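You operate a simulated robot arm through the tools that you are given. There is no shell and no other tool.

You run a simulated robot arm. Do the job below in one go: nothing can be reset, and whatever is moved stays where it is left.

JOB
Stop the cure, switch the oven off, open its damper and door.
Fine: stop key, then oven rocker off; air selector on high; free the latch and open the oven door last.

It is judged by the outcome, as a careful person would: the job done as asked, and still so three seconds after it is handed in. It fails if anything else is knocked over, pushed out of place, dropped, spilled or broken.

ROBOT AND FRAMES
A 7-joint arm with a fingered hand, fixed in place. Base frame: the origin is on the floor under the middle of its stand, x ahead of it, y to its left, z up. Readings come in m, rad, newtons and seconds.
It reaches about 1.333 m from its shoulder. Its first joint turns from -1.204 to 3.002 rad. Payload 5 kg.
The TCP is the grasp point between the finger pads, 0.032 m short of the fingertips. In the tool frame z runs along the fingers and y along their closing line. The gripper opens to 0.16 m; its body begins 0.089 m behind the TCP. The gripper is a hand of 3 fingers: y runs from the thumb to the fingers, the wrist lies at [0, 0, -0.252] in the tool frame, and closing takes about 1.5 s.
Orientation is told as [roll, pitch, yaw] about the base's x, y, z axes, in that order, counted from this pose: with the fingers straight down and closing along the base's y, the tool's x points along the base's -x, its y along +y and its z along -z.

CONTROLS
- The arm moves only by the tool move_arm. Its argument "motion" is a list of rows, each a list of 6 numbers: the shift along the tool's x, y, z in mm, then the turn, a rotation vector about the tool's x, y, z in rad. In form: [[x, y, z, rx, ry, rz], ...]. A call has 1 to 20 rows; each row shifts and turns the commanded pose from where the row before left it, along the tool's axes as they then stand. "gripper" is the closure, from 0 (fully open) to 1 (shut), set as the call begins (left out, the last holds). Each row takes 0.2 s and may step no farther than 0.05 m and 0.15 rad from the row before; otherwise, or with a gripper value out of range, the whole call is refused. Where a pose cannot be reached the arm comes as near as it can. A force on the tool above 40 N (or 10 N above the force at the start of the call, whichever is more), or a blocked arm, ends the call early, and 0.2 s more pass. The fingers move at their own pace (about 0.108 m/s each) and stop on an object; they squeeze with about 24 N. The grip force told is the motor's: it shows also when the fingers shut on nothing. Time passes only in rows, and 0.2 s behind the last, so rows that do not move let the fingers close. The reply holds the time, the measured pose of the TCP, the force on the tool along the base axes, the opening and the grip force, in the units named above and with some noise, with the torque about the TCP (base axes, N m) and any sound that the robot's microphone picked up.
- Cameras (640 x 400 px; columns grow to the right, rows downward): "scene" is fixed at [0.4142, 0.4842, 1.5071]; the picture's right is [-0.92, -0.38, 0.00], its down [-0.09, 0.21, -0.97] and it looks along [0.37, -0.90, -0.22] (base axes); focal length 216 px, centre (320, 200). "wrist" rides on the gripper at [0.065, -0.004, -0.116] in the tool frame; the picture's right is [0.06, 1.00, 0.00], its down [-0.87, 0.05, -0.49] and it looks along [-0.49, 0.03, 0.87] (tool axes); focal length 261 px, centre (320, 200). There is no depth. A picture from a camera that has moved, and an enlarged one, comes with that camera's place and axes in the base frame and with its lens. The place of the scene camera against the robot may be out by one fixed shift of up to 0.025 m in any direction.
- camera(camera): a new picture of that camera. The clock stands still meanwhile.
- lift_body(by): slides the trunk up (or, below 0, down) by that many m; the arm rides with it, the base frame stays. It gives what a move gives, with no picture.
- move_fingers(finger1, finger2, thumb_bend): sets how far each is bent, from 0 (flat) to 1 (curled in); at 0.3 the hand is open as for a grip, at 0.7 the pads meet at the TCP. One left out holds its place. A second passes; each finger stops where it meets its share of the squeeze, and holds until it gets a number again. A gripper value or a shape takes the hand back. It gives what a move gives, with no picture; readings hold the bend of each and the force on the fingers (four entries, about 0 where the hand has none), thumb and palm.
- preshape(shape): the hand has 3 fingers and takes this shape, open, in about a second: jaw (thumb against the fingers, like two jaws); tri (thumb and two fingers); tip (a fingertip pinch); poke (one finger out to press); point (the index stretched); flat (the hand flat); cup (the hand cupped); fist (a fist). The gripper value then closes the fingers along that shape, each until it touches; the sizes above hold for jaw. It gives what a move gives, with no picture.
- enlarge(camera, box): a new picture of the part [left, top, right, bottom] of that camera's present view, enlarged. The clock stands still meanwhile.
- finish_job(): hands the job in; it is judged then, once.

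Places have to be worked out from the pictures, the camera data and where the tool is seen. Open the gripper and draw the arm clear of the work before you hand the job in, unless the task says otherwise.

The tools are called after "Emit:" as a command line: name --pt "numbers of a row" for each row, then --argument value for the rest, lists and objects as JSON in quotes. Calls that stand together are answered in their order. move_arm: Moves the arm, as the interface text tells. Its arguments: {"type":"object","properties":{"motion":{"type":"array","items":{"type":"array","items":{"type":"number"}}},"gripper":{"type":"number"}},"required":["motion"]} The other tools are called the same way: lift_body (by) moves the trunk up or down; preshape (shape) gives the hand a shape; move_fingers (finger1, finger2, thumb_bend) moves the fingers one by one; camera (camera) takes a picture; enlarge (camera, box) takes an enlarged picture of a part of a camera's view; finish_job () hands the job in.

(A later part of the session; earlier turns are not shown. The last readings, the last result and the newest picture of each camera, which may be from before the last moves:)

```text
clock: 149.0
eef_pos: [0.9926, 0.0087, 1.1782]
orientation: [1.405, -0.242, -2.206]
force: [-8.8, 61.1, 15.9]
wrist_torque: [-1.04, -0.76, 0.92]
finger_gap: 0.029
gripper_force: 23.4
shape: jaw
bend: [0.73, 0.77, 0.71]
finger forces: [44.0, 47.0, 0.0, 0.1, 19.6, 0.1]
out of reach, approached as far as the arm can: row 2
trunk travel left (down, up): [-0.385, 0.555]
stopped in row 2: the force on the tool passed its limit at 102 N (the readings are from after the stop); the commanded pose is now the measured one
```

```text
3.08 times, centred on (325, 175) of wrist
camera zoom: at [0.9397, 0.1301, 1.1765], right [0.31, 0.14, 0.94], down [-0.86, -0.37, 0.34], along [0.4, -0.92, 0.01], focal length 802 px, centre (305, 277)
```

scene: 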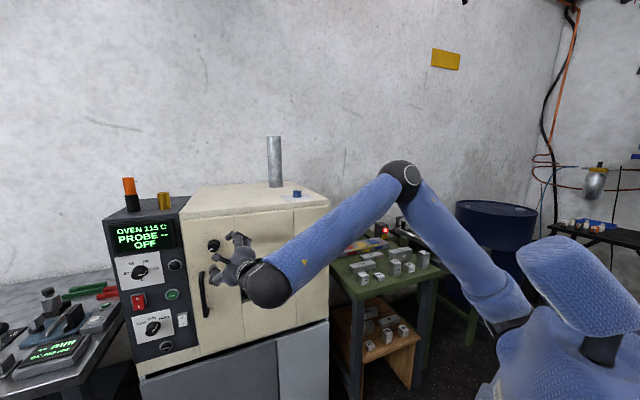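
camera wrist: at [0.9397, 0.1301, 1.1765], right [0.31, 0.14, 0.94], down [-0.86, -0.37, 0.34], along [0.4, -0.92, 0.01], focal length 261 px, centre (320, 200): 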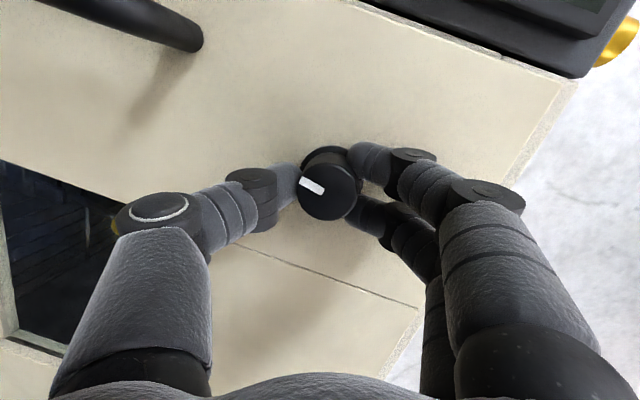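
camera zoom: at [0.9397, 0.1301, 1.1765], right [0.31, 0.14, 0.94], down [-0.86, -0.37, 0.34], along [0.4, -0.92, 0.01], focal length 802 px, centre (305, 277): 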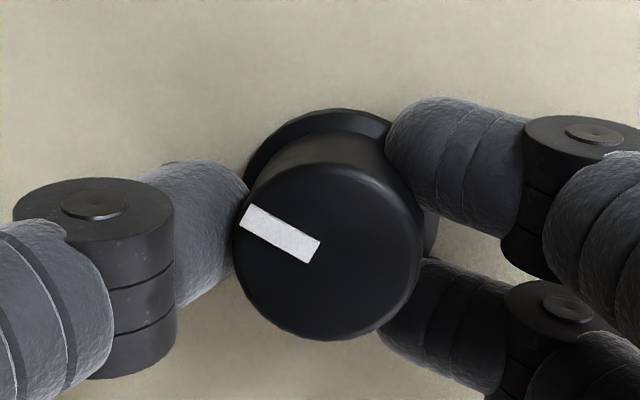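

There was a force spike as a joint limit was reached, so I release at once. The pointer now points essentially straight down (~86° turned).

Emit:
move_arm --pt "0 0 0 0 0 0" --pt "0 0 0 0 0 0" --pt "0 0 0 0 0 0" --pt "0 0 0 0 0 0" --gripper 0.5

Emit:
move_arm --pt "0 0 -15 0 0 0" --pt "0 0 -15 0 0 0"

Emit:
camera --camera "wrist"

Emit:
camera --camera "scene"

```text
clock: 150.0
eef_pos: [0.9927, 0.0019, 1.1769]
orientation: [1.407, -0.247, -2.219]
force: [-25.6, 37.7, -8.3]
wrist_torque: [-0.62, -0.38, 0.28]
finger_gap: 0.0669
gripper_force: 0.0
shape: jaw
bend: [0.79, 0.82, 0.7]
finger forces: [21.1, 24.1, 0.0, 0.0, 0.1, 0.0]
trunk travel left (down, up): [-0.385, 0.555]
```

```text
clock: 150.6
eef_pos: [0.9731, 0.0119, 1.1769]
orientation: [1.401, -0.247, -2.223]
force: [0.0, 0.3, 0.4]
wrist_torque: [0.02, -0.01, -0.02]
finger_gap: 0.0792
gripper_force: 0.0
shape: jaw
bend: [0.72, 0.72, 0.7]
finger forces: [0.0, 0.1, 0.0, 0.0, 0.0, 0.0]
trunk travel left (down, up): [-0.385, 0.555]
```

```text
taken
camera wrist: at [0.9233, 0.1342, 1.1763], right [0.32, 0.14, 0.94], down [-0.87, -0.36, 0.35], along [0.38, -0.92, 0.0], focal length 261 px, centre (320, 200)
```

wrist: 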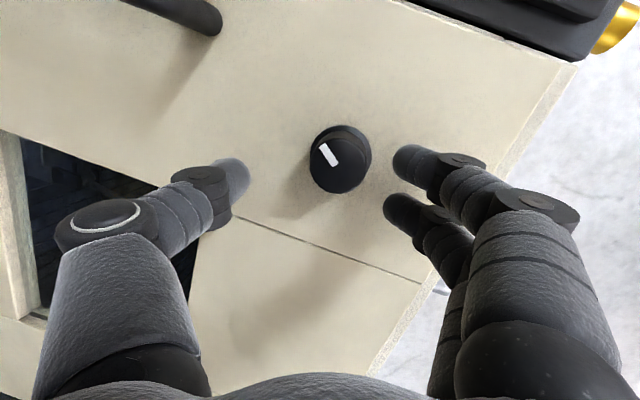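

```text
taken
```

scene: 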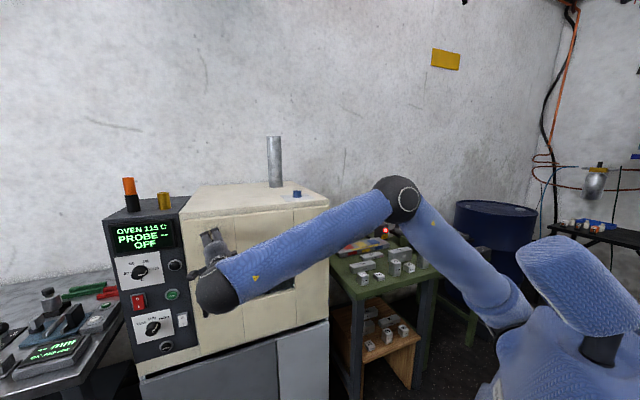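

After release the pointer sits about 60° below horizontal. I zoom in to measure it properly and check for any change in the door.

Emit:
enlarge --camera "wrist" --box '[270, 100, 410, 210]'

Emit:
enlarge --camera "scene" --box '[100, 180, 260, 280]'

```text
3.64 times, centred on (340, 155) of wrist
camera zoom: at [0.9233, 0.1342, 1.1763], right [0.32, 0.14, 0.94], down [-0.87, -0.36, 0.35], along [0.38, -0.92, 0.0], focal length 948 px, centre (247, 364)
```

zoom: 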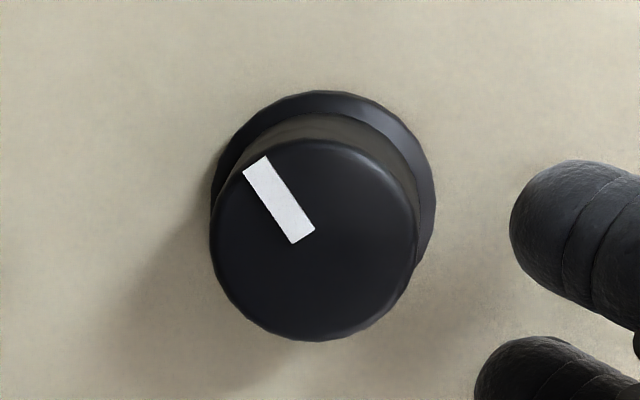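

```text
4.00 times, centred on (180, 230) of scene
camera zoom: at [0.4142, 0.4842, 1.5071], right [-0.92, -0.38, 0.0], down [-0.09, 0.21, -0.97], along [0.37, -0.9, -0.22], focal length 865 px, centre (880, 80)
```

zoom: 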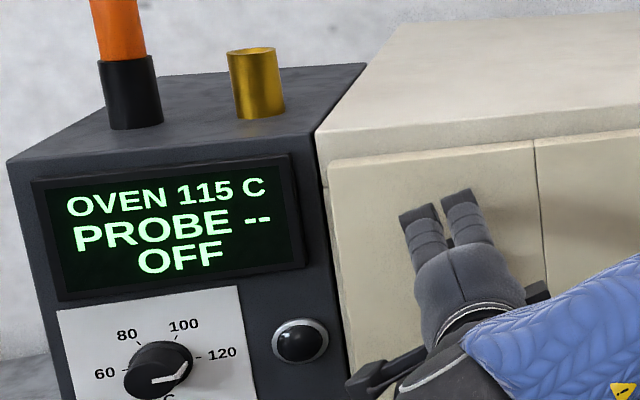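

The latch is at roughly 57°, so I wind up for one more stroke: back off 2 cm and roll the hand +0.85 rad.

Emit:
move_arm --pt "0 0 -15 0 0 0" --pt "0 0 0 0 0 0.106" --pt "0 0 0 0 0 0.106" --pt "0 0 0 0 0 0.106" --pt "0 0 0 0 0 0.106" --pt "0 0 0 0 0 0.106" --pt "0 0 0 0 0 0.106" --pt "0 0 0 0 0 0.106" --pt "0 0 0 0 0 0.106"

Emit:
camera --camera "wrist"

Emit:
enlarge --camera "wrist" --box '[250, 90, 410, 210]'

```text
clock: 152.6
eef_pos: [0.9629, 0.0202, 1.1825]
orientation: [1.368, 0.594, -2.378]
force: [-0.1, -1.0, 0.6]
wrist_torque: [-0.02, 0.03, 0.01]
finger_gap: 0.0796
gripper_force: 0.0
shape: jaw
bend: [0.72, 0.72, 0.7]
finger forces: [0.0, 0.0, 0.0, 0.0, 0.0, 0.0]
trunk travel left (down, up): [-0.385, 0.555]
```

```text
taken
camera wrist: at [0.914, 0.1326, 1.2349], right [-0.22, -0.49, 0.85], down [-0.91, -0.22, -0.36], along [0.36, -0.84, -0.39], focal length 261 px, centre (320, 200)
```

wrist: 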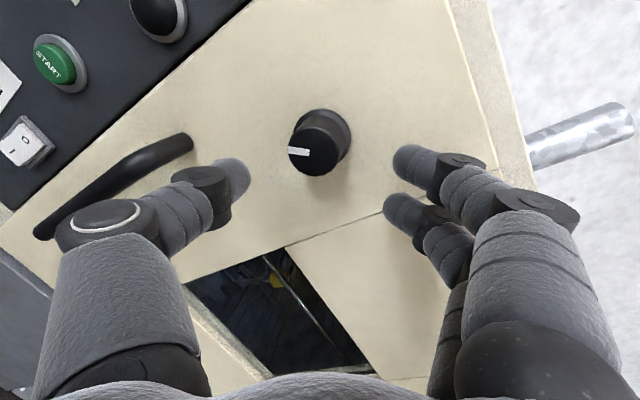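

```text
3.33 times, centred on (330, 150) of wrist
camera zoom: at [0.914, 0.1326, 1.2349], right [-0.22, -0.49, 0.85], down [-0.91, -0.22, -0.36], along [0.36, -0.84, -0.39], focal length 869 px, centre (287, 367)
```

zoom: 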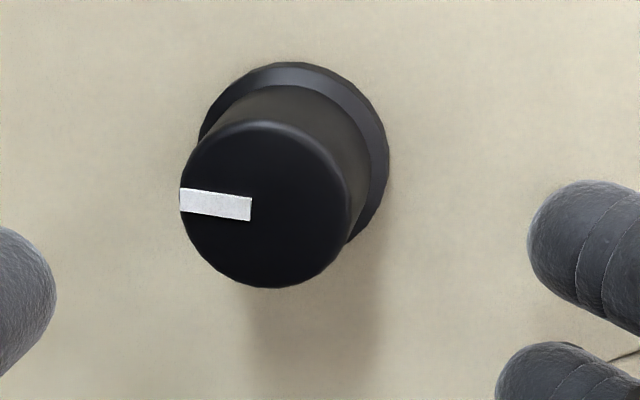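

The latch reads about 53°. To grip squarely I level the hand (it's pitched ~10° down) in two small steps.

Emit:
move_arm --pt "0 0 0 -0.069 0.047 0" --pt "0 0 0 -0.069 0.047 0"

Emit:
camera --camera "wrist"

```text
clock: 153.2
eef_pos: [0.9668, -0.0165, 1.2032]
orientation: [1.489, 0.648, -2.339]
force: [-15.4, 15.5, -20.1]
wrist_torque: [-0.34, 0.89, 0.12]
finger_gap: 0.0737
gripper_force: 17.2
shape: jaw
bend: [0.76, 0.76, 0.7]
finger forces: [3.1, 7.6, 0.1, 0.1, 21.0, 0.0]
trunk travel left (down, up): [-0.385, 0.555]
stopped in row 2: the force on the tool passed its limit at 51 N (the readings are from after the stop); the commanded pose is now the measured one
```

```text
taken
camera wrist: at [0.9166, 0.0977, 1.2466], right [-0.32, -0.45, 0.83], down [-0.87, -0.2, -0.45], along [0.37, -0.87, -0.33], focal length 261 px, centre (320, 200)
```

wrist: 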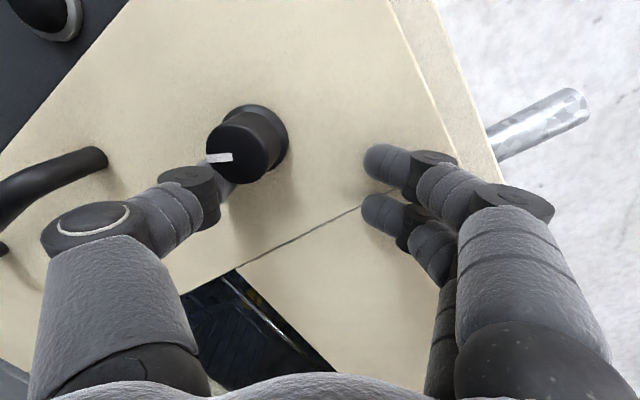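

The limit made the hand drift sideways and the thumb bumped the knob. I back straight off first.

Emit:
move_arm --pt "0 0 -10 0 0 0" --pt "0 0 -15 0.04 0 0" --pt "0 0 -15 0.04 0 0"

Emit:
camera --camera "wrist"

Emit:
camera --camera "scene"

```text
clock: 154.0
eef_pos: [0.935, 0.0106, 1.2118]
orientation: [1.421, 0.654, -2.328]
force: [-0.7, -0.5, 0.6]
wrist_torque: [0.06, 0.05, 0.03]
finger_gap: 0.0137
gripper_force: 24.5
shape: jaw
bend: [0.74, 0.74, 0.74]
finger forces: [0.0, 0.1, 0.0, 0.0, 0.0, 0.1]
trunk travel left (down, up): [-0.385, 0.555]
```

```text
taken
camera wrist: at [0.8816, 0.1211, 1.2612], right [-0.27, -0.5, 0.82], down [-0.87, -0.23, -0.43], along [0.4, -0.83, -0.38], focal length 261 px, centre (320, 200)
```

wrist: 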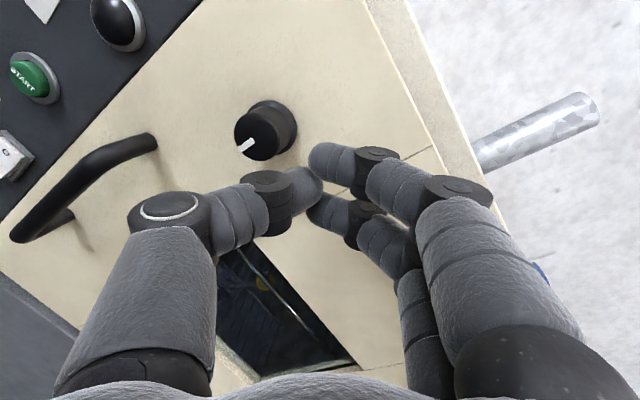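

```text
taken
```

scene: 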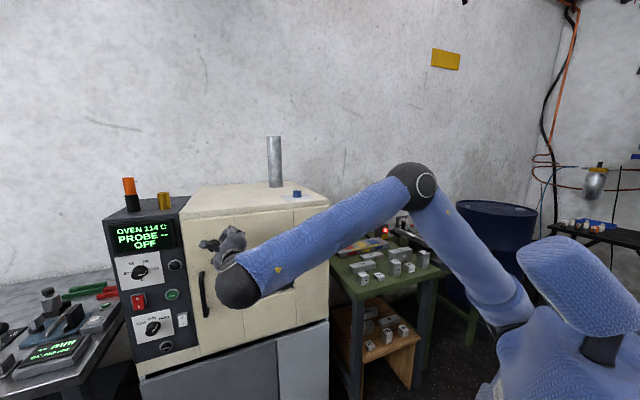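

Interesting: the bump rotated the knob further; I re-open the jaws, retreat a bit more and zoom in on the latch pointer.

Emit:
move_arm --pt "0 0 -10 0 0 0" --pt "0 0 -10 0 0 0" --pt "0 0 0 0 0 0" --pt "0 0 0 0 0 0" --gripper 0.5

Emit:
camera --camera "wrist"

Emit:
enlarge --camera "wrist" --box '[200, 60, 360, 180]'

```text
clock: 155.0
eef_pos: [0.9254, 0.0089, 1.2082]
orientation: [1.394, 0.656, -2.358]
force: [0.2, 0.4, 0.5]
wrist_torque: [0.02, -0.02, 0.0]
finger_gap: 0.0137
gripper_force: 24.4
shape: jaw
bend: [0.74, 0.74, 0.74]
finger forces: [0.1, 0.0, 0.1, 0.0, 0.0, 0.0]
trunk travel left (down, up): [-0.385, 0.555]
```

```text
taken
camera wrist: at [0.8745, 0.1183, 1.2598], right [-0.27, -0.51, 0.82], down [-0.88, -0.21, -0.42], along [0.39, -0.83, -0.4], focal length 261 px, centre (320, 200)
```

wrist: 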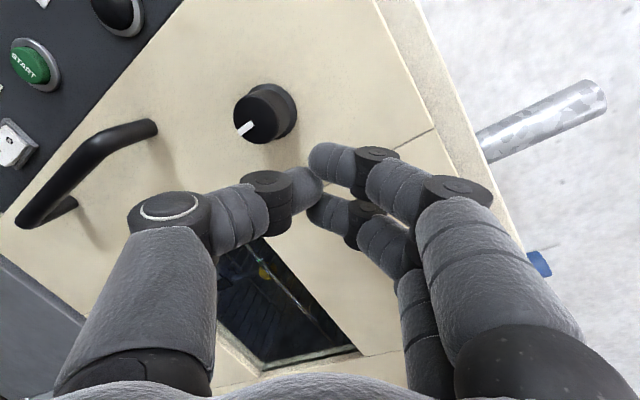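

```text
3.33 times, centred on (280, 120) of wrist
camera zoom: at [0.8745, 0.1183, 1.2598], right [-0.27, -0.51, 0.82], down [-0.88, -0.21, -0.42], along [0.39, -0.83, -0.4], focal length 869 px, centre (453, 467)
```

zoom: 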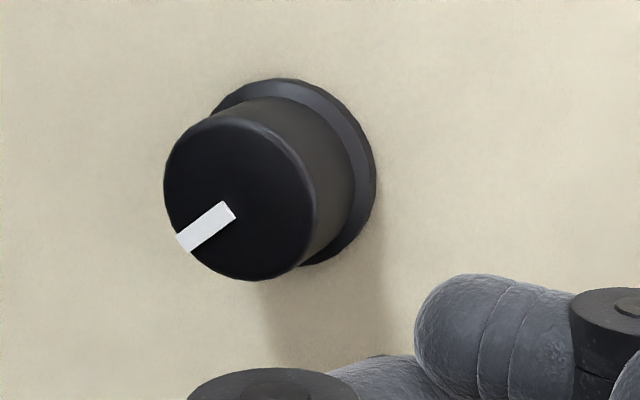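

The pointer now points straight down (~90°): the latch is turned. The hand closed on itself after the bump, so I command it open further to reset it.

Emit:
move_arm --pt "0 0 0 0 0 0" --pt "0 0 0 0 0 0" --pt "0 0 0 0 0 0" --pt "0 0 0 0 0 0" --pt "0 0 0 0 0 0" --gripper 0.3

Emit:
camera --camera "wrist"

```text
clock: 156.2
eef_pos: [0.926, 0.0087, 1.2112]
orientation: [1.4, 0.662, -2.356]
force: [-0.1, -0.4, -0.9]
wrist_torque: [-0.02, 0.01, -0.03]
finger_gap: 0.1113
gripper_force: 0.1
shape: jaw
bend: [0.67, 0.67, 0.64]
finger forces: [0.0, 0.1, 0.1, 0.0, 0.0, 0.1]
trunk travel left (down, up): [-0.385, 0.555]
```

```text
taken
camera wrist: at [0.873, 0.1179, 1.2648], right [-0.27, -0.51, 0.81], down [-0.88, -0.21, -0.43], along [0.39, -0.83, -0.39], focal length 261 px, centre (320, 200)
```

wrist: 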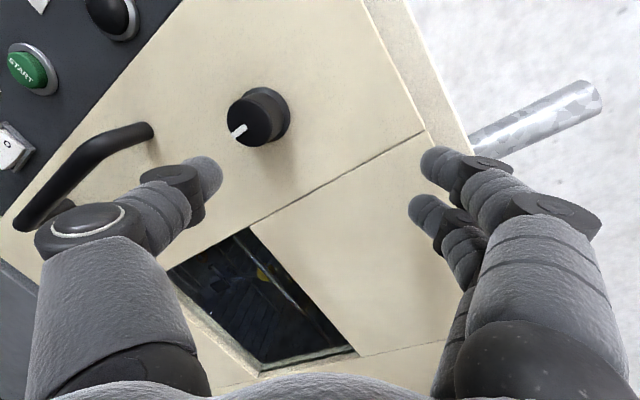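

The hand is open again and the latch is vertical. Now the handle: I back off, yaw to about −25°, and roll further so the jaws close horizontally around the vertical bar (camera on top).

Emit:
move_arm --pt "0 0 -30 0.077 0.097 -0.017" --pt "0 0 -30 0.077 0.097 -0.017" --pt "0 0 0 0 0 0.11" --pt "0 0 0 0 0 0.11" --pt "0 0 0 0 0 0.11" --pt "0 0 0 0 0 0.11" --pt "0 0 0 0 0 0.11" --pt "0 0 0 0 0 0.11" --pt "0 0 0 0 0 0.11" --pt "0 0 0 0 0 0.11"

Emit:
camera --camera "wrist"

Emit:
camera --camera "scene"

```text
clock: 158.4
eef_pos: [0.873, 0.0539, 1.2179]
orientation: [0.262, 1.438, 2.983]
force: [-0.3, -0.5, 1.0]
wrist_torque: [0.01, -0.03, -0.03]
finger_gap: 0.1115
gripper_force: 0.0
shape: jaw
bend: [0.67, 0.67, 0.64]
finger forces: [0.0, 0.0, 0.1, 0.0, 0.1, 0.1]
trunk travel left (down, up): [-0.385, 0.555]
```

```text
taken
camera wrist: at [0.7782, 0.102, 1.2971], right [-0.4, -0.91, 0.1], down [-0.58, 0.17, -0.8], along [0.71, -0.37, -0.6], focal length 261 px, centre (320, 200)
```

wrist: 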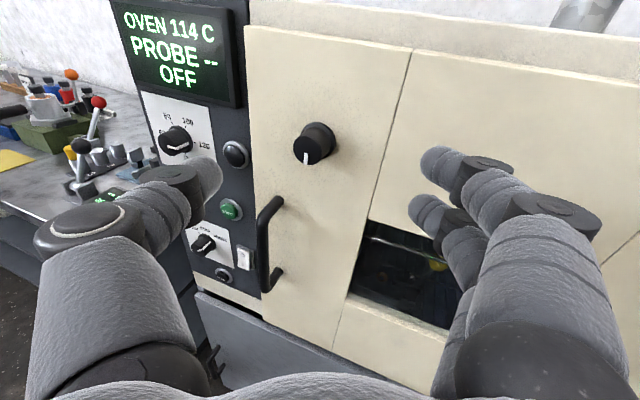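

```text
taken
```

scene: 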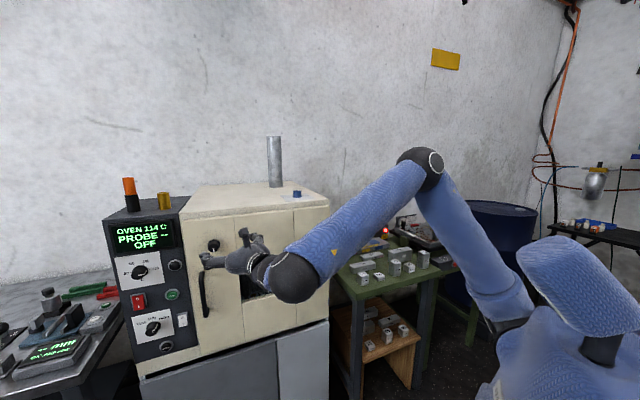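

Now the view is upright and clear: the latch pointer is vertical (down) and the handle bar is in view. I level the hand and move in front of the handle column, then lower the trunk to handle height.

Emit:
move_arm --pt "0 0 0 0 0.065 0" --pt "0 0 0 0 0.065 0" --pt "0 -29 15 0 0 0" --pt "0 -29 15 0 0 0" --pt "0 0 20 0 0 0"

Emit:
lift_body --by -0.2

Emit:
camera --camera "wrist"

Emit:
camera --camera "scene"

```text
clock: 159.6
eef_pos: [0.9415, 0.0867, 1.2146]
orientation: [1.602, 1.536, -1.958]
force: [1.2, 0.9, 0.3]
wrist_torque: [0.0, -0.02, -0.02]
finger_gap: 0.1115
gripper_force: 0.0
shape: jaw
bend: [0.67, 0.67, 0.64]
finger forces: [0.0, 0.0, 0.1, 0.0, 0.0, 0.0]
trunk travel left (down, up): [-0.385, 0.555]
```

```text
clock: 161.8
eef_pos: [0.942, 0.0872, 1.0157]
orientation: [1.63, 1.537, -1.927]
force: [0.4, 0.2, 0.4]
wrist_torque: [-0.02, 0.01, 0.0]
finger_gap: 0.1118
gripper_force: 0.1
shape: jaw
bend: [0.67, 0.67, 0.64]
finger forces: [0.1, 0.0, 0.0, 0.1, 0.1, 0.0]
trunk travel left (down, up): [-0.185, 0.755]
```

```text
taken
camera wrist: at [0.8379, 0.1384, 1.0807], right [-0.4, -0.91, 0.1], down [-0.48, 0.12, -0.87], along [0.78, -0.4, -0.49], focal length 261 px, centre (320, 200)
```

wrist: 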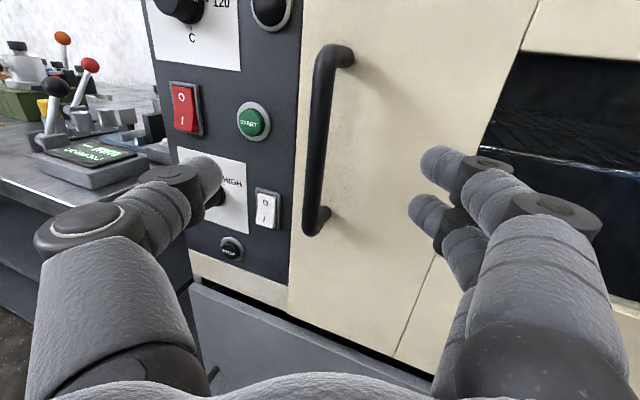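

```text
taken
```

scene: 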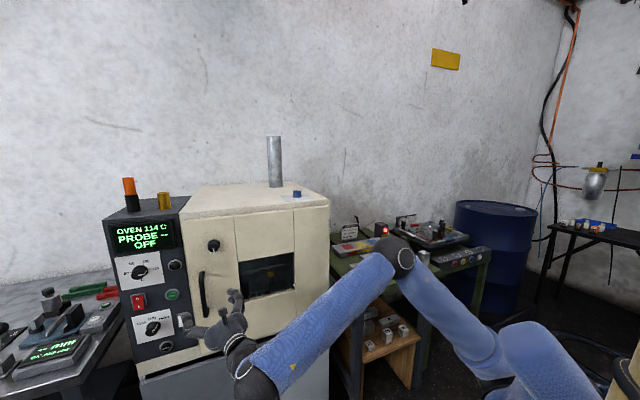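

The handle is straight ahead. I narrow the jaws to ~7 cm and advance so the bar lies between thumb and fingers.

Emit:
move_arm --pt "0 1 0 0 0 0" --pt "0 1 0 0 0 0" --pt "0 0 25 0 0 0" --pt "0 0 25 0 0 0" --pt "0 0 12 0 0 0" --gripper 0.56

Emit:
camera --camera "wrist"

Emit:
enlarge --camera "scene" --box '[160, 250, 280, 340]'

```text
clock: 163.0
eef_pos: [0.9974, 0.06, 1.0155]
orientation: [1.627, 1.535, -1.932]
force: [0.0, 0.2, -0.3]
wrist_torque: [-0.02, -0.01, 0.0]
finger_gap: 0.071
gripper_force: 0.1
shape: jaw
bend: [0.73, 0.73, 0.7]
finger forces: [0.0, 0.0, 0.0, 0.0, 0.0, 0.1]
trunk travel left (down, up): [-0.185, 0.755]
```

```text
taken
camera wrist: at [0.8936, 0.1117, 1.0805], right [-0.4, -0.91, 0.1], down [-0.48, 0.12, -0.87], along [0.78, -0.4, -0.49], focal length 261 px, centre (320, 200)
```

wrist: 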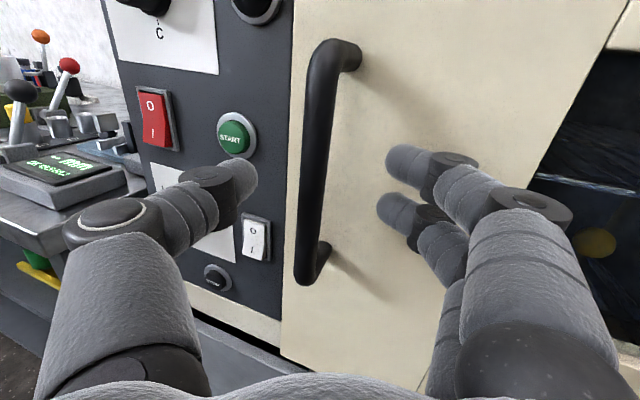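

```text
4.44 times, centred on (220, 295) of scene
camera zoom: at [0.4142, 0.4842, 1.5071], right [-0.92, -0.38, 0.0], down [-0.09, 0.21, -0.97], along [0.37, -0.9, -0.22], focal length 961 px, centre (764, -222)
```

zoom: 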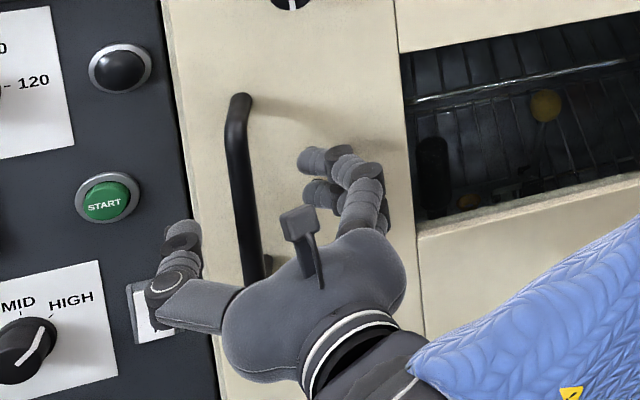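

The bar is nicely between the digits. I advance 10 mm more and close on it.

Emit:
move_arm --pt "0 0 10 0 0 0"

Emit:
move_arm --pt "0 0 0 0 0 0" --pt "0 0 0 0 0 0" --pt "0 0 0 0 0 0" --pt "0 0 0 0 0 0" --pt "0 0 0 0 0 0" --pt "0 0 0 0 0 0" --gripper 1.0

Emit:
camera --camera "wrist"

```text
clock: 163.4
eef_pos: [1.006, 0.0555, 1.0161]
orientation: [1.632, 1.536, -1.928]
force: [-0.5, -0.2, 0.2]
wrist_torque: [0.03, 0.01, -0.04]
finger_gap: 0.0708
gripper_force: 0.0
shape: jaw
bend: [0.73, 0.73, 0.7]
finger forces: [0.0, 0.0, 0.0, 0.0, 0.0, 0.0]
trunk travel left (down, up): [-0.185, 0.755]
```

```text
clock: 164.8
eef_pos: [1.0065, 0.0554, 1.0156]
orientation: [1.627, 1.536, -1.929]
force: [1.4, 0.8, 0.6]
wrist_torque: [0.04, -0.03, -0.02]
finger_gap: 0.0083
gripper_force: 24.0
shape: jaw
bend: [0.7, 0.7, 0.71]
finger forces: [9.5, 9.4, 0.0, 0.0, 20.1, 0.1]
trunk travel left (down, up): [-0.185, 0.755]
```

```text
taken
camera wrist: at [0.9029, 0.1076, 1.0808], right [-0.4, -0.91, 0.1], down [-0.48, 0.12, -0.87], along [0.78, -0.4, -0.49], focal length 261 px, centre (320, 200)
```

wrist: 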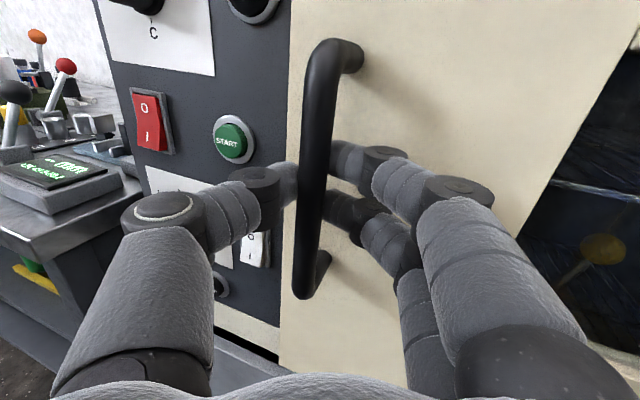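

Firm hold on the bar. I pull 20 mm along the door normal as a test of the latch.

Emit:
move_arm --pt "0 -3.3 -9.5 0 0 0" --pt "0 -3.3 -9.5 0 0 0"

Emit:
camera --camera "wrist"

Emit:
enlarge --camera "scene" --box '[160, 200, 340, 340]'

```text
clock: 165.4
eef_pos: [0.9918, 0.069, 1.0156]
orientation: [1.63, 1.536, -1.928]
force: [-0.5, -2.2, 1.0]
wrist_torque: [0.02, -0.04, -0.02]
finger_gap: 0.0086
gripper_force: 24.5
shape: jaw
bend: [0.7, 0.7, 0.71]
finger forces: [11.1, 11.0, 0.0, 0.0, 20.0, 0.0]
trunk travel left (down, up): [-0.185, 0.755]
```

```text
taken
camera wrist: at [0.888, 0.1204, 1.0807], right [-0.4, -0.91, 0.1], down [-0.48, 0.12, -0.87], along [0.78, -0.4, -0.49], focal length 261 px, centre (320, 200)
```

wrist: 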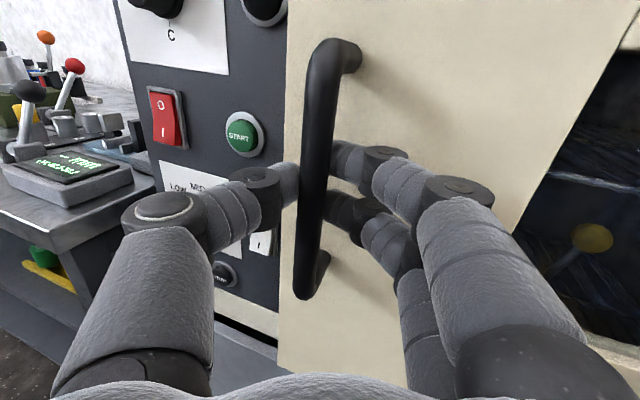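

```text
2.86 times, centred on (250, 270) of scene
camera zoom: at [0.4142, 0.4842, 1.5071], right [-0.92, -0.38, 0.0], down [-0.09, 0.21, -0.97], along [0.37, -0.9, -0.22], focal length 618 px, centre (520, 0)
```

zoom: 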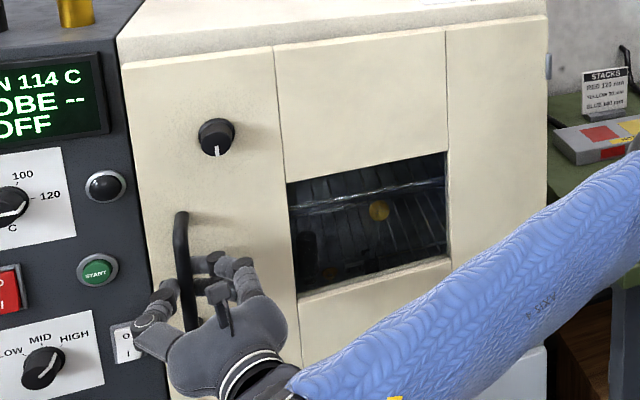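

The door moved freely with very little force — the latch is free. I keep pulling along the hinge arc, rotating the hand with the door, in steps.

Emit:
move_arm --pt "0 -2.9 -25.9 0.05 0.002 0" --pt "0 -2.9 -25.9 0.05 0.002 0" --pt "0 -2.9 -25.9 0.05 0.002 0" --pt "0 -2.9 -25.9 0.05 0.002 0"

Emit:
camera --camera "scene"

Emit:
camera --camera "wrist"

```text
clock: 166.4
eef_pos: [0.897, 0.1178, 1.0152]
orientation: [1.689, 1.534, -1.667]
force: [9.2, 19.5, 12.3]
wrist_torque: [0.1, -0.21, 0.4]
finger_gap: 0.0092
gripper_force: 24.0
shape: jaw
bend: [0.7, 0.7, 0.71]
finger forces: [8.3, 8.0, 0.1, 0.0, 26.3, 0.1]
trunk travel left (down, up): [-0.185, 0.755]
```

```text
taken
```

scene: 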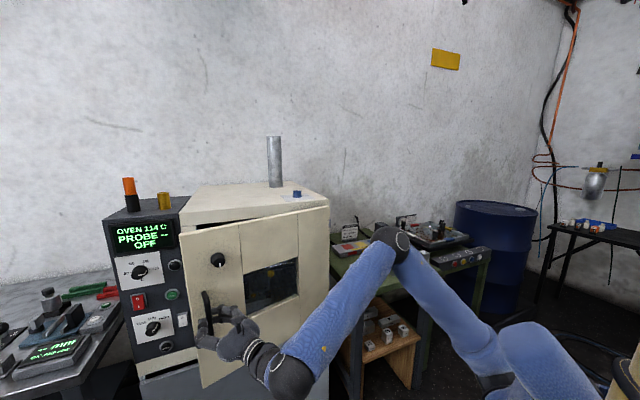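

```text
taken
camera wrist: at [0.7852, 0.1482, 1.08], right [-0.21, -0.97, 0.1], down [-0.49, 0.02, -0.87], along [0.84, -0.23, -0.49], focal length 261 px, centre (320, 200)
```

wrist: 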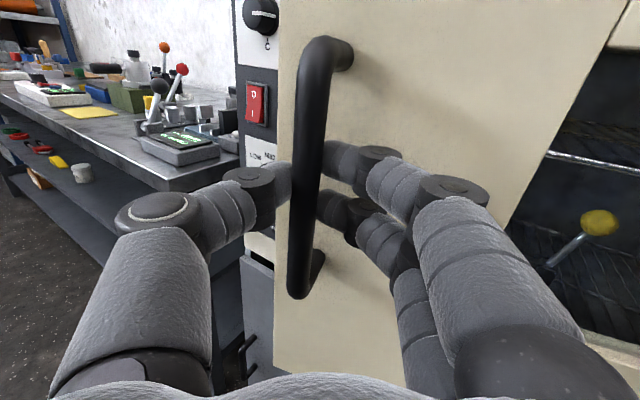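

The door is swinging open. There's some sideways load (true arc slightly wider than assumed), so I relieve it and continue with a slightly wider arc.

Emit:
move_arm --pt "0 -4 -5 0 0 0" --pt "0 -4.4 -25.7 0.048 0.002 0" --pt "0 -4.4 -25.7 0.048 0.002 0" --pt "0 -4.4 -25.7 0.048 0.002 0"

Emit:
camera --camera "scene"

Emit:
camera --camera "wrist"

```text
clock: 167.4
eef_pos: [0.8208, 0.1454, 1.0158]
orientation: [1.689, 1.533, -1.525]
force: [2.9, 9.5, 16.2]
wrist_torque: [0.11, -0.22, 0.18]
finger_gap: 0.0083
gripper_force: 24.2
shape: jaw
bend: [0.7, 0.7, 0.71]
finger forces: [8.7, 8.6, 0.0, 0.0, 21.2, 0.1]
trunk travel left (down, up): [-0.185, 0.755]
```

```text
taken
```

scene: 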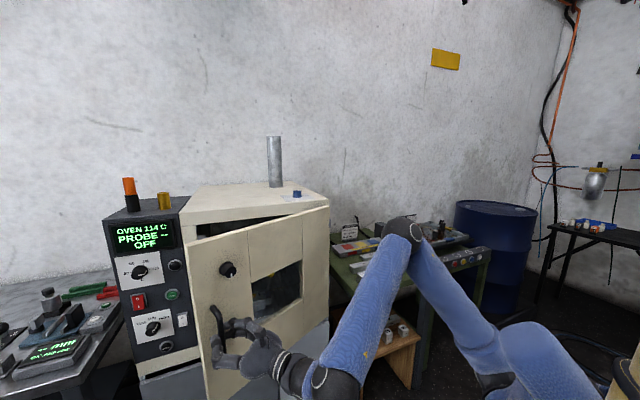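

```text
taken
camera wrist: at [0.7045, 0.1599, 1.0795], right [-0.07, -0.99, 0.1], down [-0.49, -0.05, -0.87], along [0.87, -0.11, -0.49], focal length 261 px, centre (320, 200)
```

wrist: 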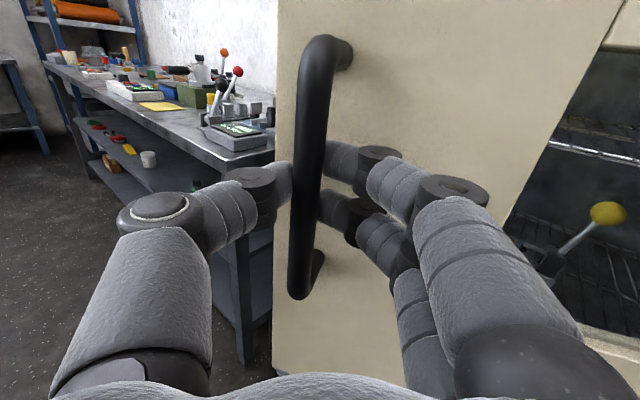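

Door at roughly 23°. I continue pulling along the arc.

Emit:
move_arm --pt "0 -3.5 -26 0.05 0.002 0" --pt "0 -3.5 -26 0.05 0.002 0" --pt "0 -3.5 -26 0.05 0.002 0" --pt "0 -3.5 -26 0.05 0.002 0"

Emit:
camera --camera "scene"

Emit:
camera --camera "wrist"

```text
clock: 168.4
eef_pos: [0.7157, 0.1607, 1.0155]
orientation: [1.686, 1.531, -1.327]
force: [0.9, 13.4, 15.5]
wrist_torque: [0.17, -0.24, 0.24]
finger_gap: 0.0082
gripper_force: 23.8
shape: jaw
bend: [0.7, 0.7, 0.71]
finger forces: [8.4, 8.2, 0.0, 0.0, 22.3, 0.1]
trunk travel left (down, up): [-0.185, 0.755]
```

```text
taken
```

scene: 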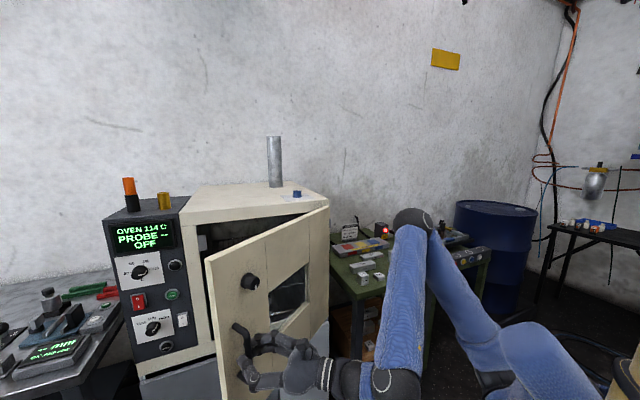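

```text
taken
camera wrist: at [0.5999, 0.1513, 1.0795], right [0.13, -0.99, 0.1], down [-0.47, -0.15, -0.87], along [0.87, 0.06, -0.49], focal length 261 px, centre (320, 200)
```

wrist: 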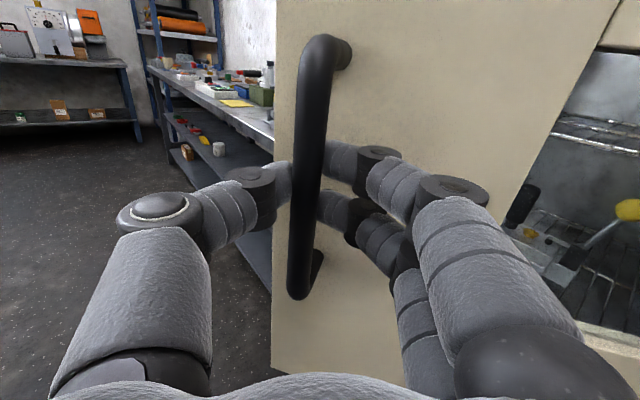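

About 33° open and still going smoothly. I continue with three more steps.

Emit:
move_arm --pt "0 -3.5 -26 0.05 0.002 0" --pt "0 -3.5 -26 0.05 0.002 0" --pt "0 -3.5 -26 0.05 0.002 0"

Emit:
camera --camera "scene"

```text
clock: 169.2
eef_pos: [0.6363, 0.1558, 1.0145]
orientation: [1.727, 1.533, -1.134]
force: [-2.4, 14.3, 22.6]
wrist_torque: [0.31, -0.3, 0.27]
finger_gap: 0.0083
gripper_force: 23.9
shape: jaw
bend: [0.7, 0.7, 0.71]
finger forces: [7.8, 7.6, 0.0, 0.0, 23.5, 0.0]
trunk travel left (down, up): [-0.185, 0.755]
```

```text
taken
```

scene: 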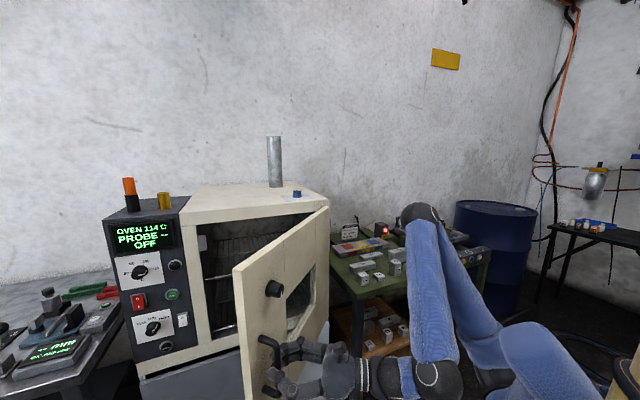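

About 43° open now. I relieve the vertical load slightly and continue three more steps.

Emit:
move_arm --pt "3 -4 -26 0.05 0.002 0" --pt "2 -4 -26 0.05 0.002 0" --pt "2 -4 -26 0.05 0.002 0"

Emit:
camera --camera "scene"

Emit:
camera --camera "wrist"

```text
clock: 170.0
eef_pos: [0.5591, 0.1414, 1.0152]
orientation: [1.548, 1.53, -1.169]
force: [-0.7, 3.9, -14.3]
wrist_torque: [-0.14, 0.14, 0.05]
finger_gap: 0.0082
gripper_force: 23.8
shape: jaw
bend: [0.7, 0.7, 0.71]
finger forces: [8.7, 8.8, 0.0, 0.0, 20.2, 0.1]
trunk travel left (down, up): [-0.185, 0.755]
```

```text
taken
```

scene: 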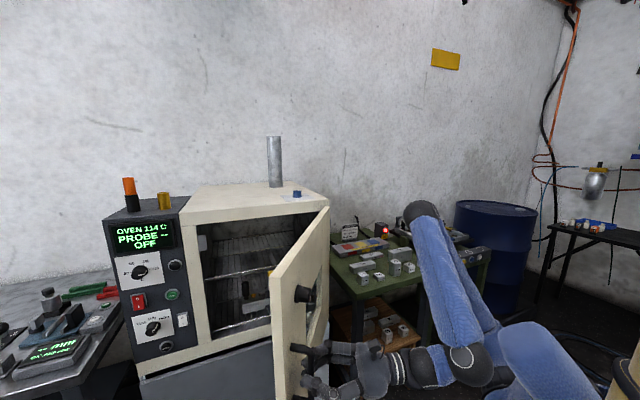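

```text
taken
camera wrist: at [0.4519, 0.0994, 1.0812], right [0.41, -0.91, 0.1], down [-0.41, -0.28, -0.87], along [0.81, 0.31, -0.49], focal length 261 px, centre (320, 200)
```

wrist: 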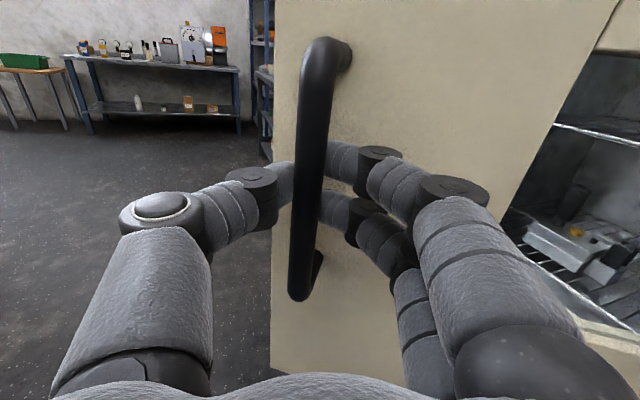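

The door is about 51° open. I continue two more steps with the grip, watching the forces near the body.

Emit:
move_arm --pt "-2 -4 -26 0.05 0.002 0" --pt "-1 -4 -26 0.05 0.002 0"

Emit:
camera --camera "scene"

```text
clock: 170.6
eef_pos: [0.5311, 0.1347, 1.0108]
orientation: [0.615, 1.537, -2.002]
force: [0.3, -1.3, 3.0]
wrist_torque: [-0.13, 0.19, 0.14]
finger_gap: 0.0036
gripper_force: 23.9
shape: jaw
bend: [0.72, 0.72, 0.72]
finger forces: [0.0, 0.1, 0.0, 0.1, 0.0, 0.1]
out of reach, approached as far as the arm can: row 2
trunk travel left (down, up): [-0.185, 0.755]
```

```text
taken
```

scene: 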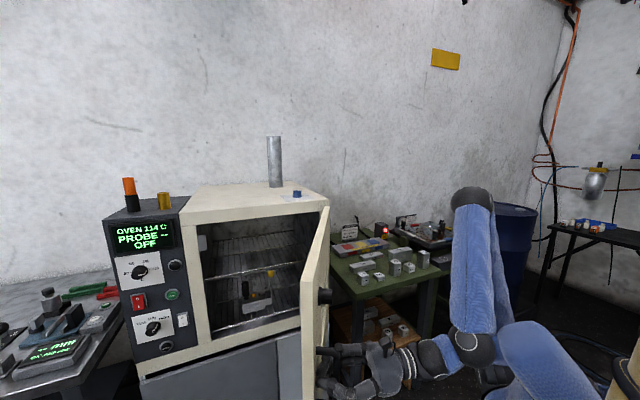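

The hand slipped off the bar and the door swung on to about 57–60°. I look with the wrist camera before moving the hand clear.

Emit:
camera --camera "wrist"

Emit:
enlarge --camera "scene" --box '[260, 200, 480, 400]'

```text
taken
camera wrist: at [0.4289, 0.082, 1.0791], right [0.5, -0.86, 0.08], down [-0.41, -0.32, -0.85], along [0.76, 0.39, -0.51], focal length 261 px, centre (320, 200)
```

wrist: 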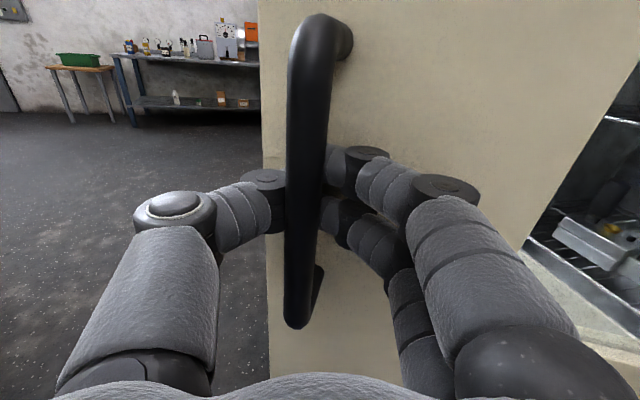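

```text
2.00 times, centred on (370, 300) of scene
camera zoom: at [0.4142, 0.4842, 1.5071], right [-0.92, -0.38, 0.0], down [-0.09, 0.21, -0.97], along [0.37, -0.9, -0.22], focal length 432 px, centre (220, 0)
```

zoom: 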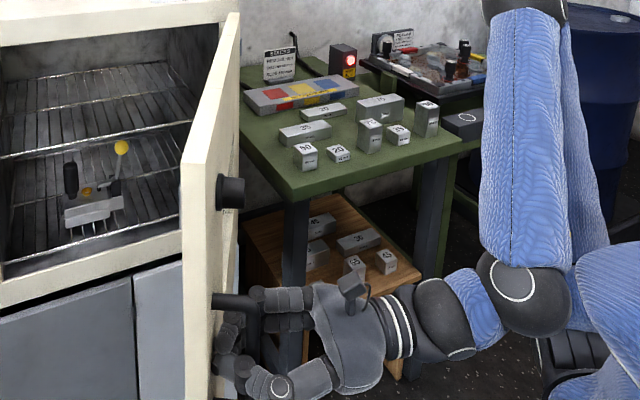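

The closed digits still loop behind the bar, but the arm is at its folding limit here. I open the hand fully and slide it up 9 cm off the top of the bar, below the latch knob, then move left past the door's free edge.

Emit:
move_arm --pt "0 0 0 0 0 0" --pt "0 0 0 0 0 0" --pt "0 0 0 0 0 0" --pt "0 0 0 0 0 0" --pt "0 0 0 0 0 0" --pt "0 0 0 0 0 0" --gripper 0

Emit:
camera --camera "wrist"

```text
clock: 172.0
eef_pos: [0.522, 0.1387, 1.0269]
orientation: [1.642, 1.532, -0.975]
force: [0.0, -0.9, -0.7]
wrist_torque: [-0.03, 0.0, 0.01]
finger_gap: 0.1599
gripper_force: 0.1
shape: jaw
bend: [0.3, 0.3, 0.3]
finger forces: [0.0, 0.0, 0.0, 0.0, 0.0, 0.1]
trunk travel left (down, up): [-0.185, 0.755]
```

```text
taken
camera wrist: at [0.4171, 0.085, 1.0918], right [0.5, -0.86, 0.1], down [-0.38, -0.32, -0.87], along [0.78, 0.4, -0.49], focal length 261 px, centre (320, 200)
```

wrist: 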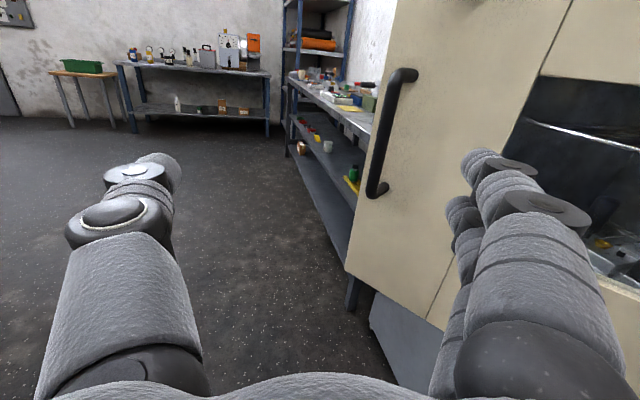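

On opening, the digits nudged the door and it swung partly back. I check whether it is still moving.

Emit:
move_arm --pt "0 0 0 0 0 0" --pt "0 0 0 0 0 0"

Emit:
camera --camera "wrist"

Emit:
camera --camera "scene"

```text
clock: 172.6
eef_pos: [0.5207, 0.1387, 1.0264]
orientation: [1.641, 1.533, -0.974]
force: [0.0, -0.5, -0.4]
wrist_torque: [0.01, 0.07, 0.0]
finger_gap: 0.1597
gripper_force: 0.0
shape: jaw
bend: [0.3, 0.3, 0.3]
finger forces: [0.0, 0.0, 0.0, 0.0, 0.0, 0.1]
trunk travel left (down, up): [-0.185, 0.755]
```

```text
taken
camera wrist: at [0.4171, 0.0849, 1.0918], right [0.5, -0.86, 0.1], down [-0.38, -0.32, -0.87], along [0.78, 0.4, -0.49], focal length 261 px, centre (320, 200)
```

wrist: 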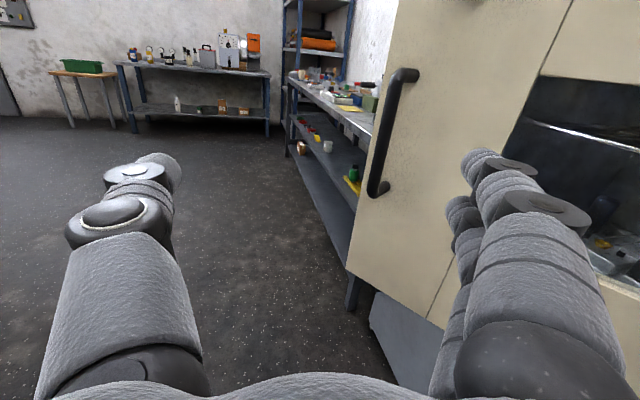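

```text
taken
```

scene: 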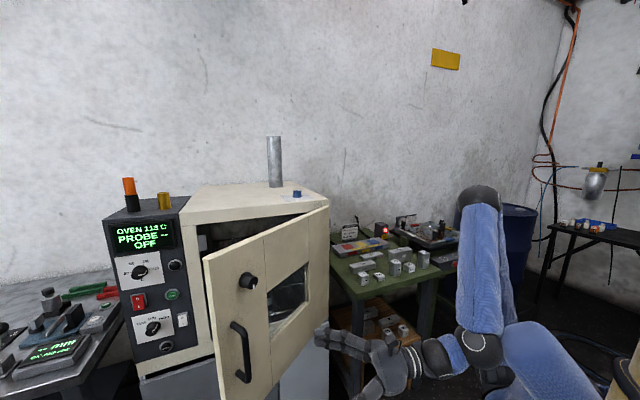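

The door has settled at about 33°. I'll open it further from the inside with the hand pointing down from above, which folds the arm less. First I raise the trunk to bring the hand above the door top.

Emit:
lift_body --by 0.4

Emit:
lift_body --by 0.15

Emit:
camera --camera "scene"

```text
clock: 176.4
eef_pos: [0.5211, 0.1383, 1.4266]
orientation: [1.641, 1.533, -0.972]
force: [-0.2, -0.4, -0.5]
wrist_torque: [-0.01, -0.01, 0.0]
finger_gap: 0.1602
gripper_force: 0.0
shape: jaw
bend: [0.3, 0.3, 0.3]
finger forces: [0.0, 0.0, 0.0, 0.0, 0.0, 0.1]
trunk travel left (down, up): [-0.585, 0.355]
```

```text
clock: 178.2
eef_pos: [0.5207, 0.1378, 1.5769]
orientation: [1.641, 1.532, -0.975]
force: [-0.1, 0.6, 0.1]
wrist_torque: [0.01, 0.0, 0.0]
finger_gap: 0.16
gripper_force: 0.0
shape: jaw
bend: [0.3, 0.3, 0.3]
finger forces: [0.0, 0.0, 0.0, 0.0, 0.0, 0.0]
trunk travel left (down, up): [-0.735, 0.205]
```

```text
taken
```

scene: 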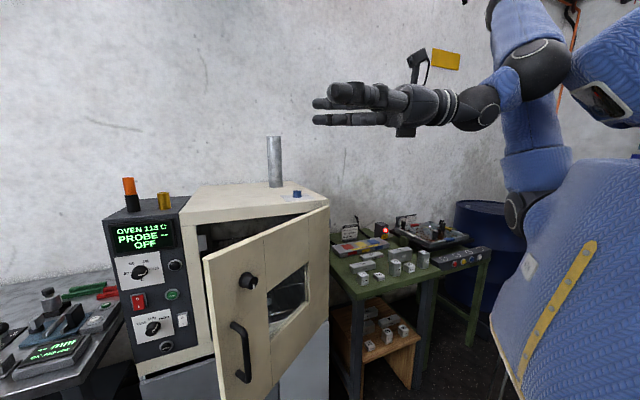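

The hand is above the door top. I move forward over the door to unfold the arm, then pitch the hand down.

Emit:
move_arm --pt "0 16.5 41 0 0 0" --pt "0 16.5 41 0 0 0" --pt "0 16.5 41 0 0 0" --pt "0 16.5 41 0 0 0" --pt "0 16.5 41 0 0 0" --pt "0 16.5 41 0 0 0" --pt "0 16.5 41 0 0 0" --pt "0 16.5 41 0 0 0" --gripper 1.0

Emit:
move_arm --pt "-35.3 0 -2.5 0 -0.14 0" --pt "-35.3 0 -2.5 0 -0.14 0" --pt "-35.3 0 -2.5 0 -0.14 0" --pt "-35.3 0 -2.5 0 -0.14 0" --pt "-35.3 0 -2.5 0 -0.14 0" --pt "-35.3 0 -2.5 0 -0.14 0" --pt "-35.3 0 -2.5 0 -0.14 0" --pt "-35.3 0 -2.5 0 -0.14 0" --pt "-35.3 0 -2.5 0 -0.14 0"

Emit:
camera --camera "scene"

Emit:
camera --camera "wrist"

```text
clock: 180.0
eef_pos: [0.8754, 0.1886, 1.5811]
orientation: [1.593, 1.533, -1.021]
force: [1.1, -0.3, -0.4]
wrist_torque: [0.01, -0.02, 0.03]
finger_gap: 0.0001
gripper_force: 24.8
shape: jaw
bend: [0.65, 0.65, 0.67]
finger forces: [0.0, 0.0, 0.1, 0.0, 0.1, 0.0]
trunk travel left (down, up): [-0.735, 0.205]
```

```text
clock: 182.0
eef_pos: [0.7221, 0.0939, 1.343]
orientation: [0.039, 0.313, -2.601]
force: [-0.4, 0.1, -0.4]
wrist_torque: [0.0, -0.04, -0.01]
finger_gap: 0.0
gripper_force: 24.3
shape: jaw
bend: [0.65, 0.65, 0.67]
finger forces: [0.0, 0.1, 0.1, 0.0, 0.0, 0.0]
trunk travel left (down, up): [-0.735, 0.205]
```

```text
taken
```

scene: 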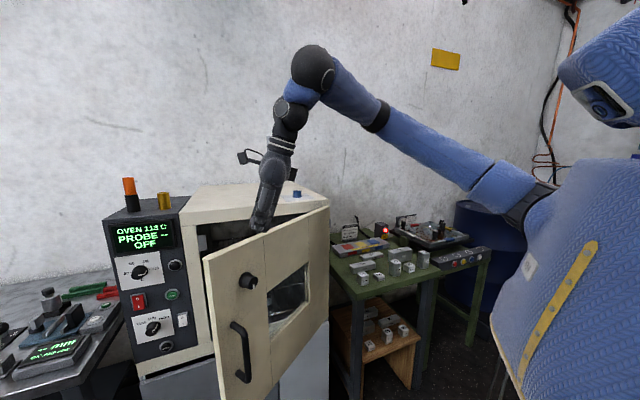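

```text
taken
camera wrist: at [0.7404, 0.114, 1.4728], right [0.55, -0.83, 0.06], down [-0.82, -0.53, 0.2], along [-0.14, -0.16, -0.98], focal length 261 px, centre (320, 200)
```

wrist: 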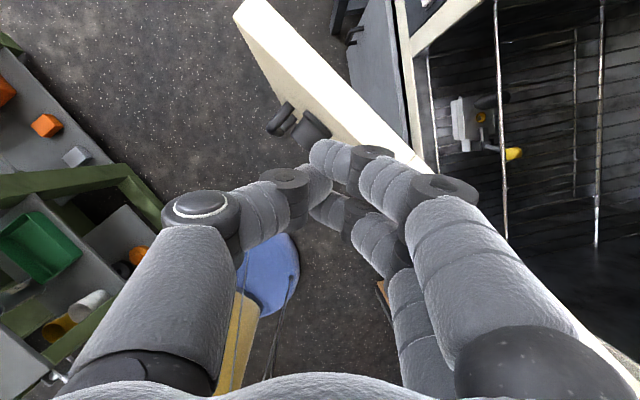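

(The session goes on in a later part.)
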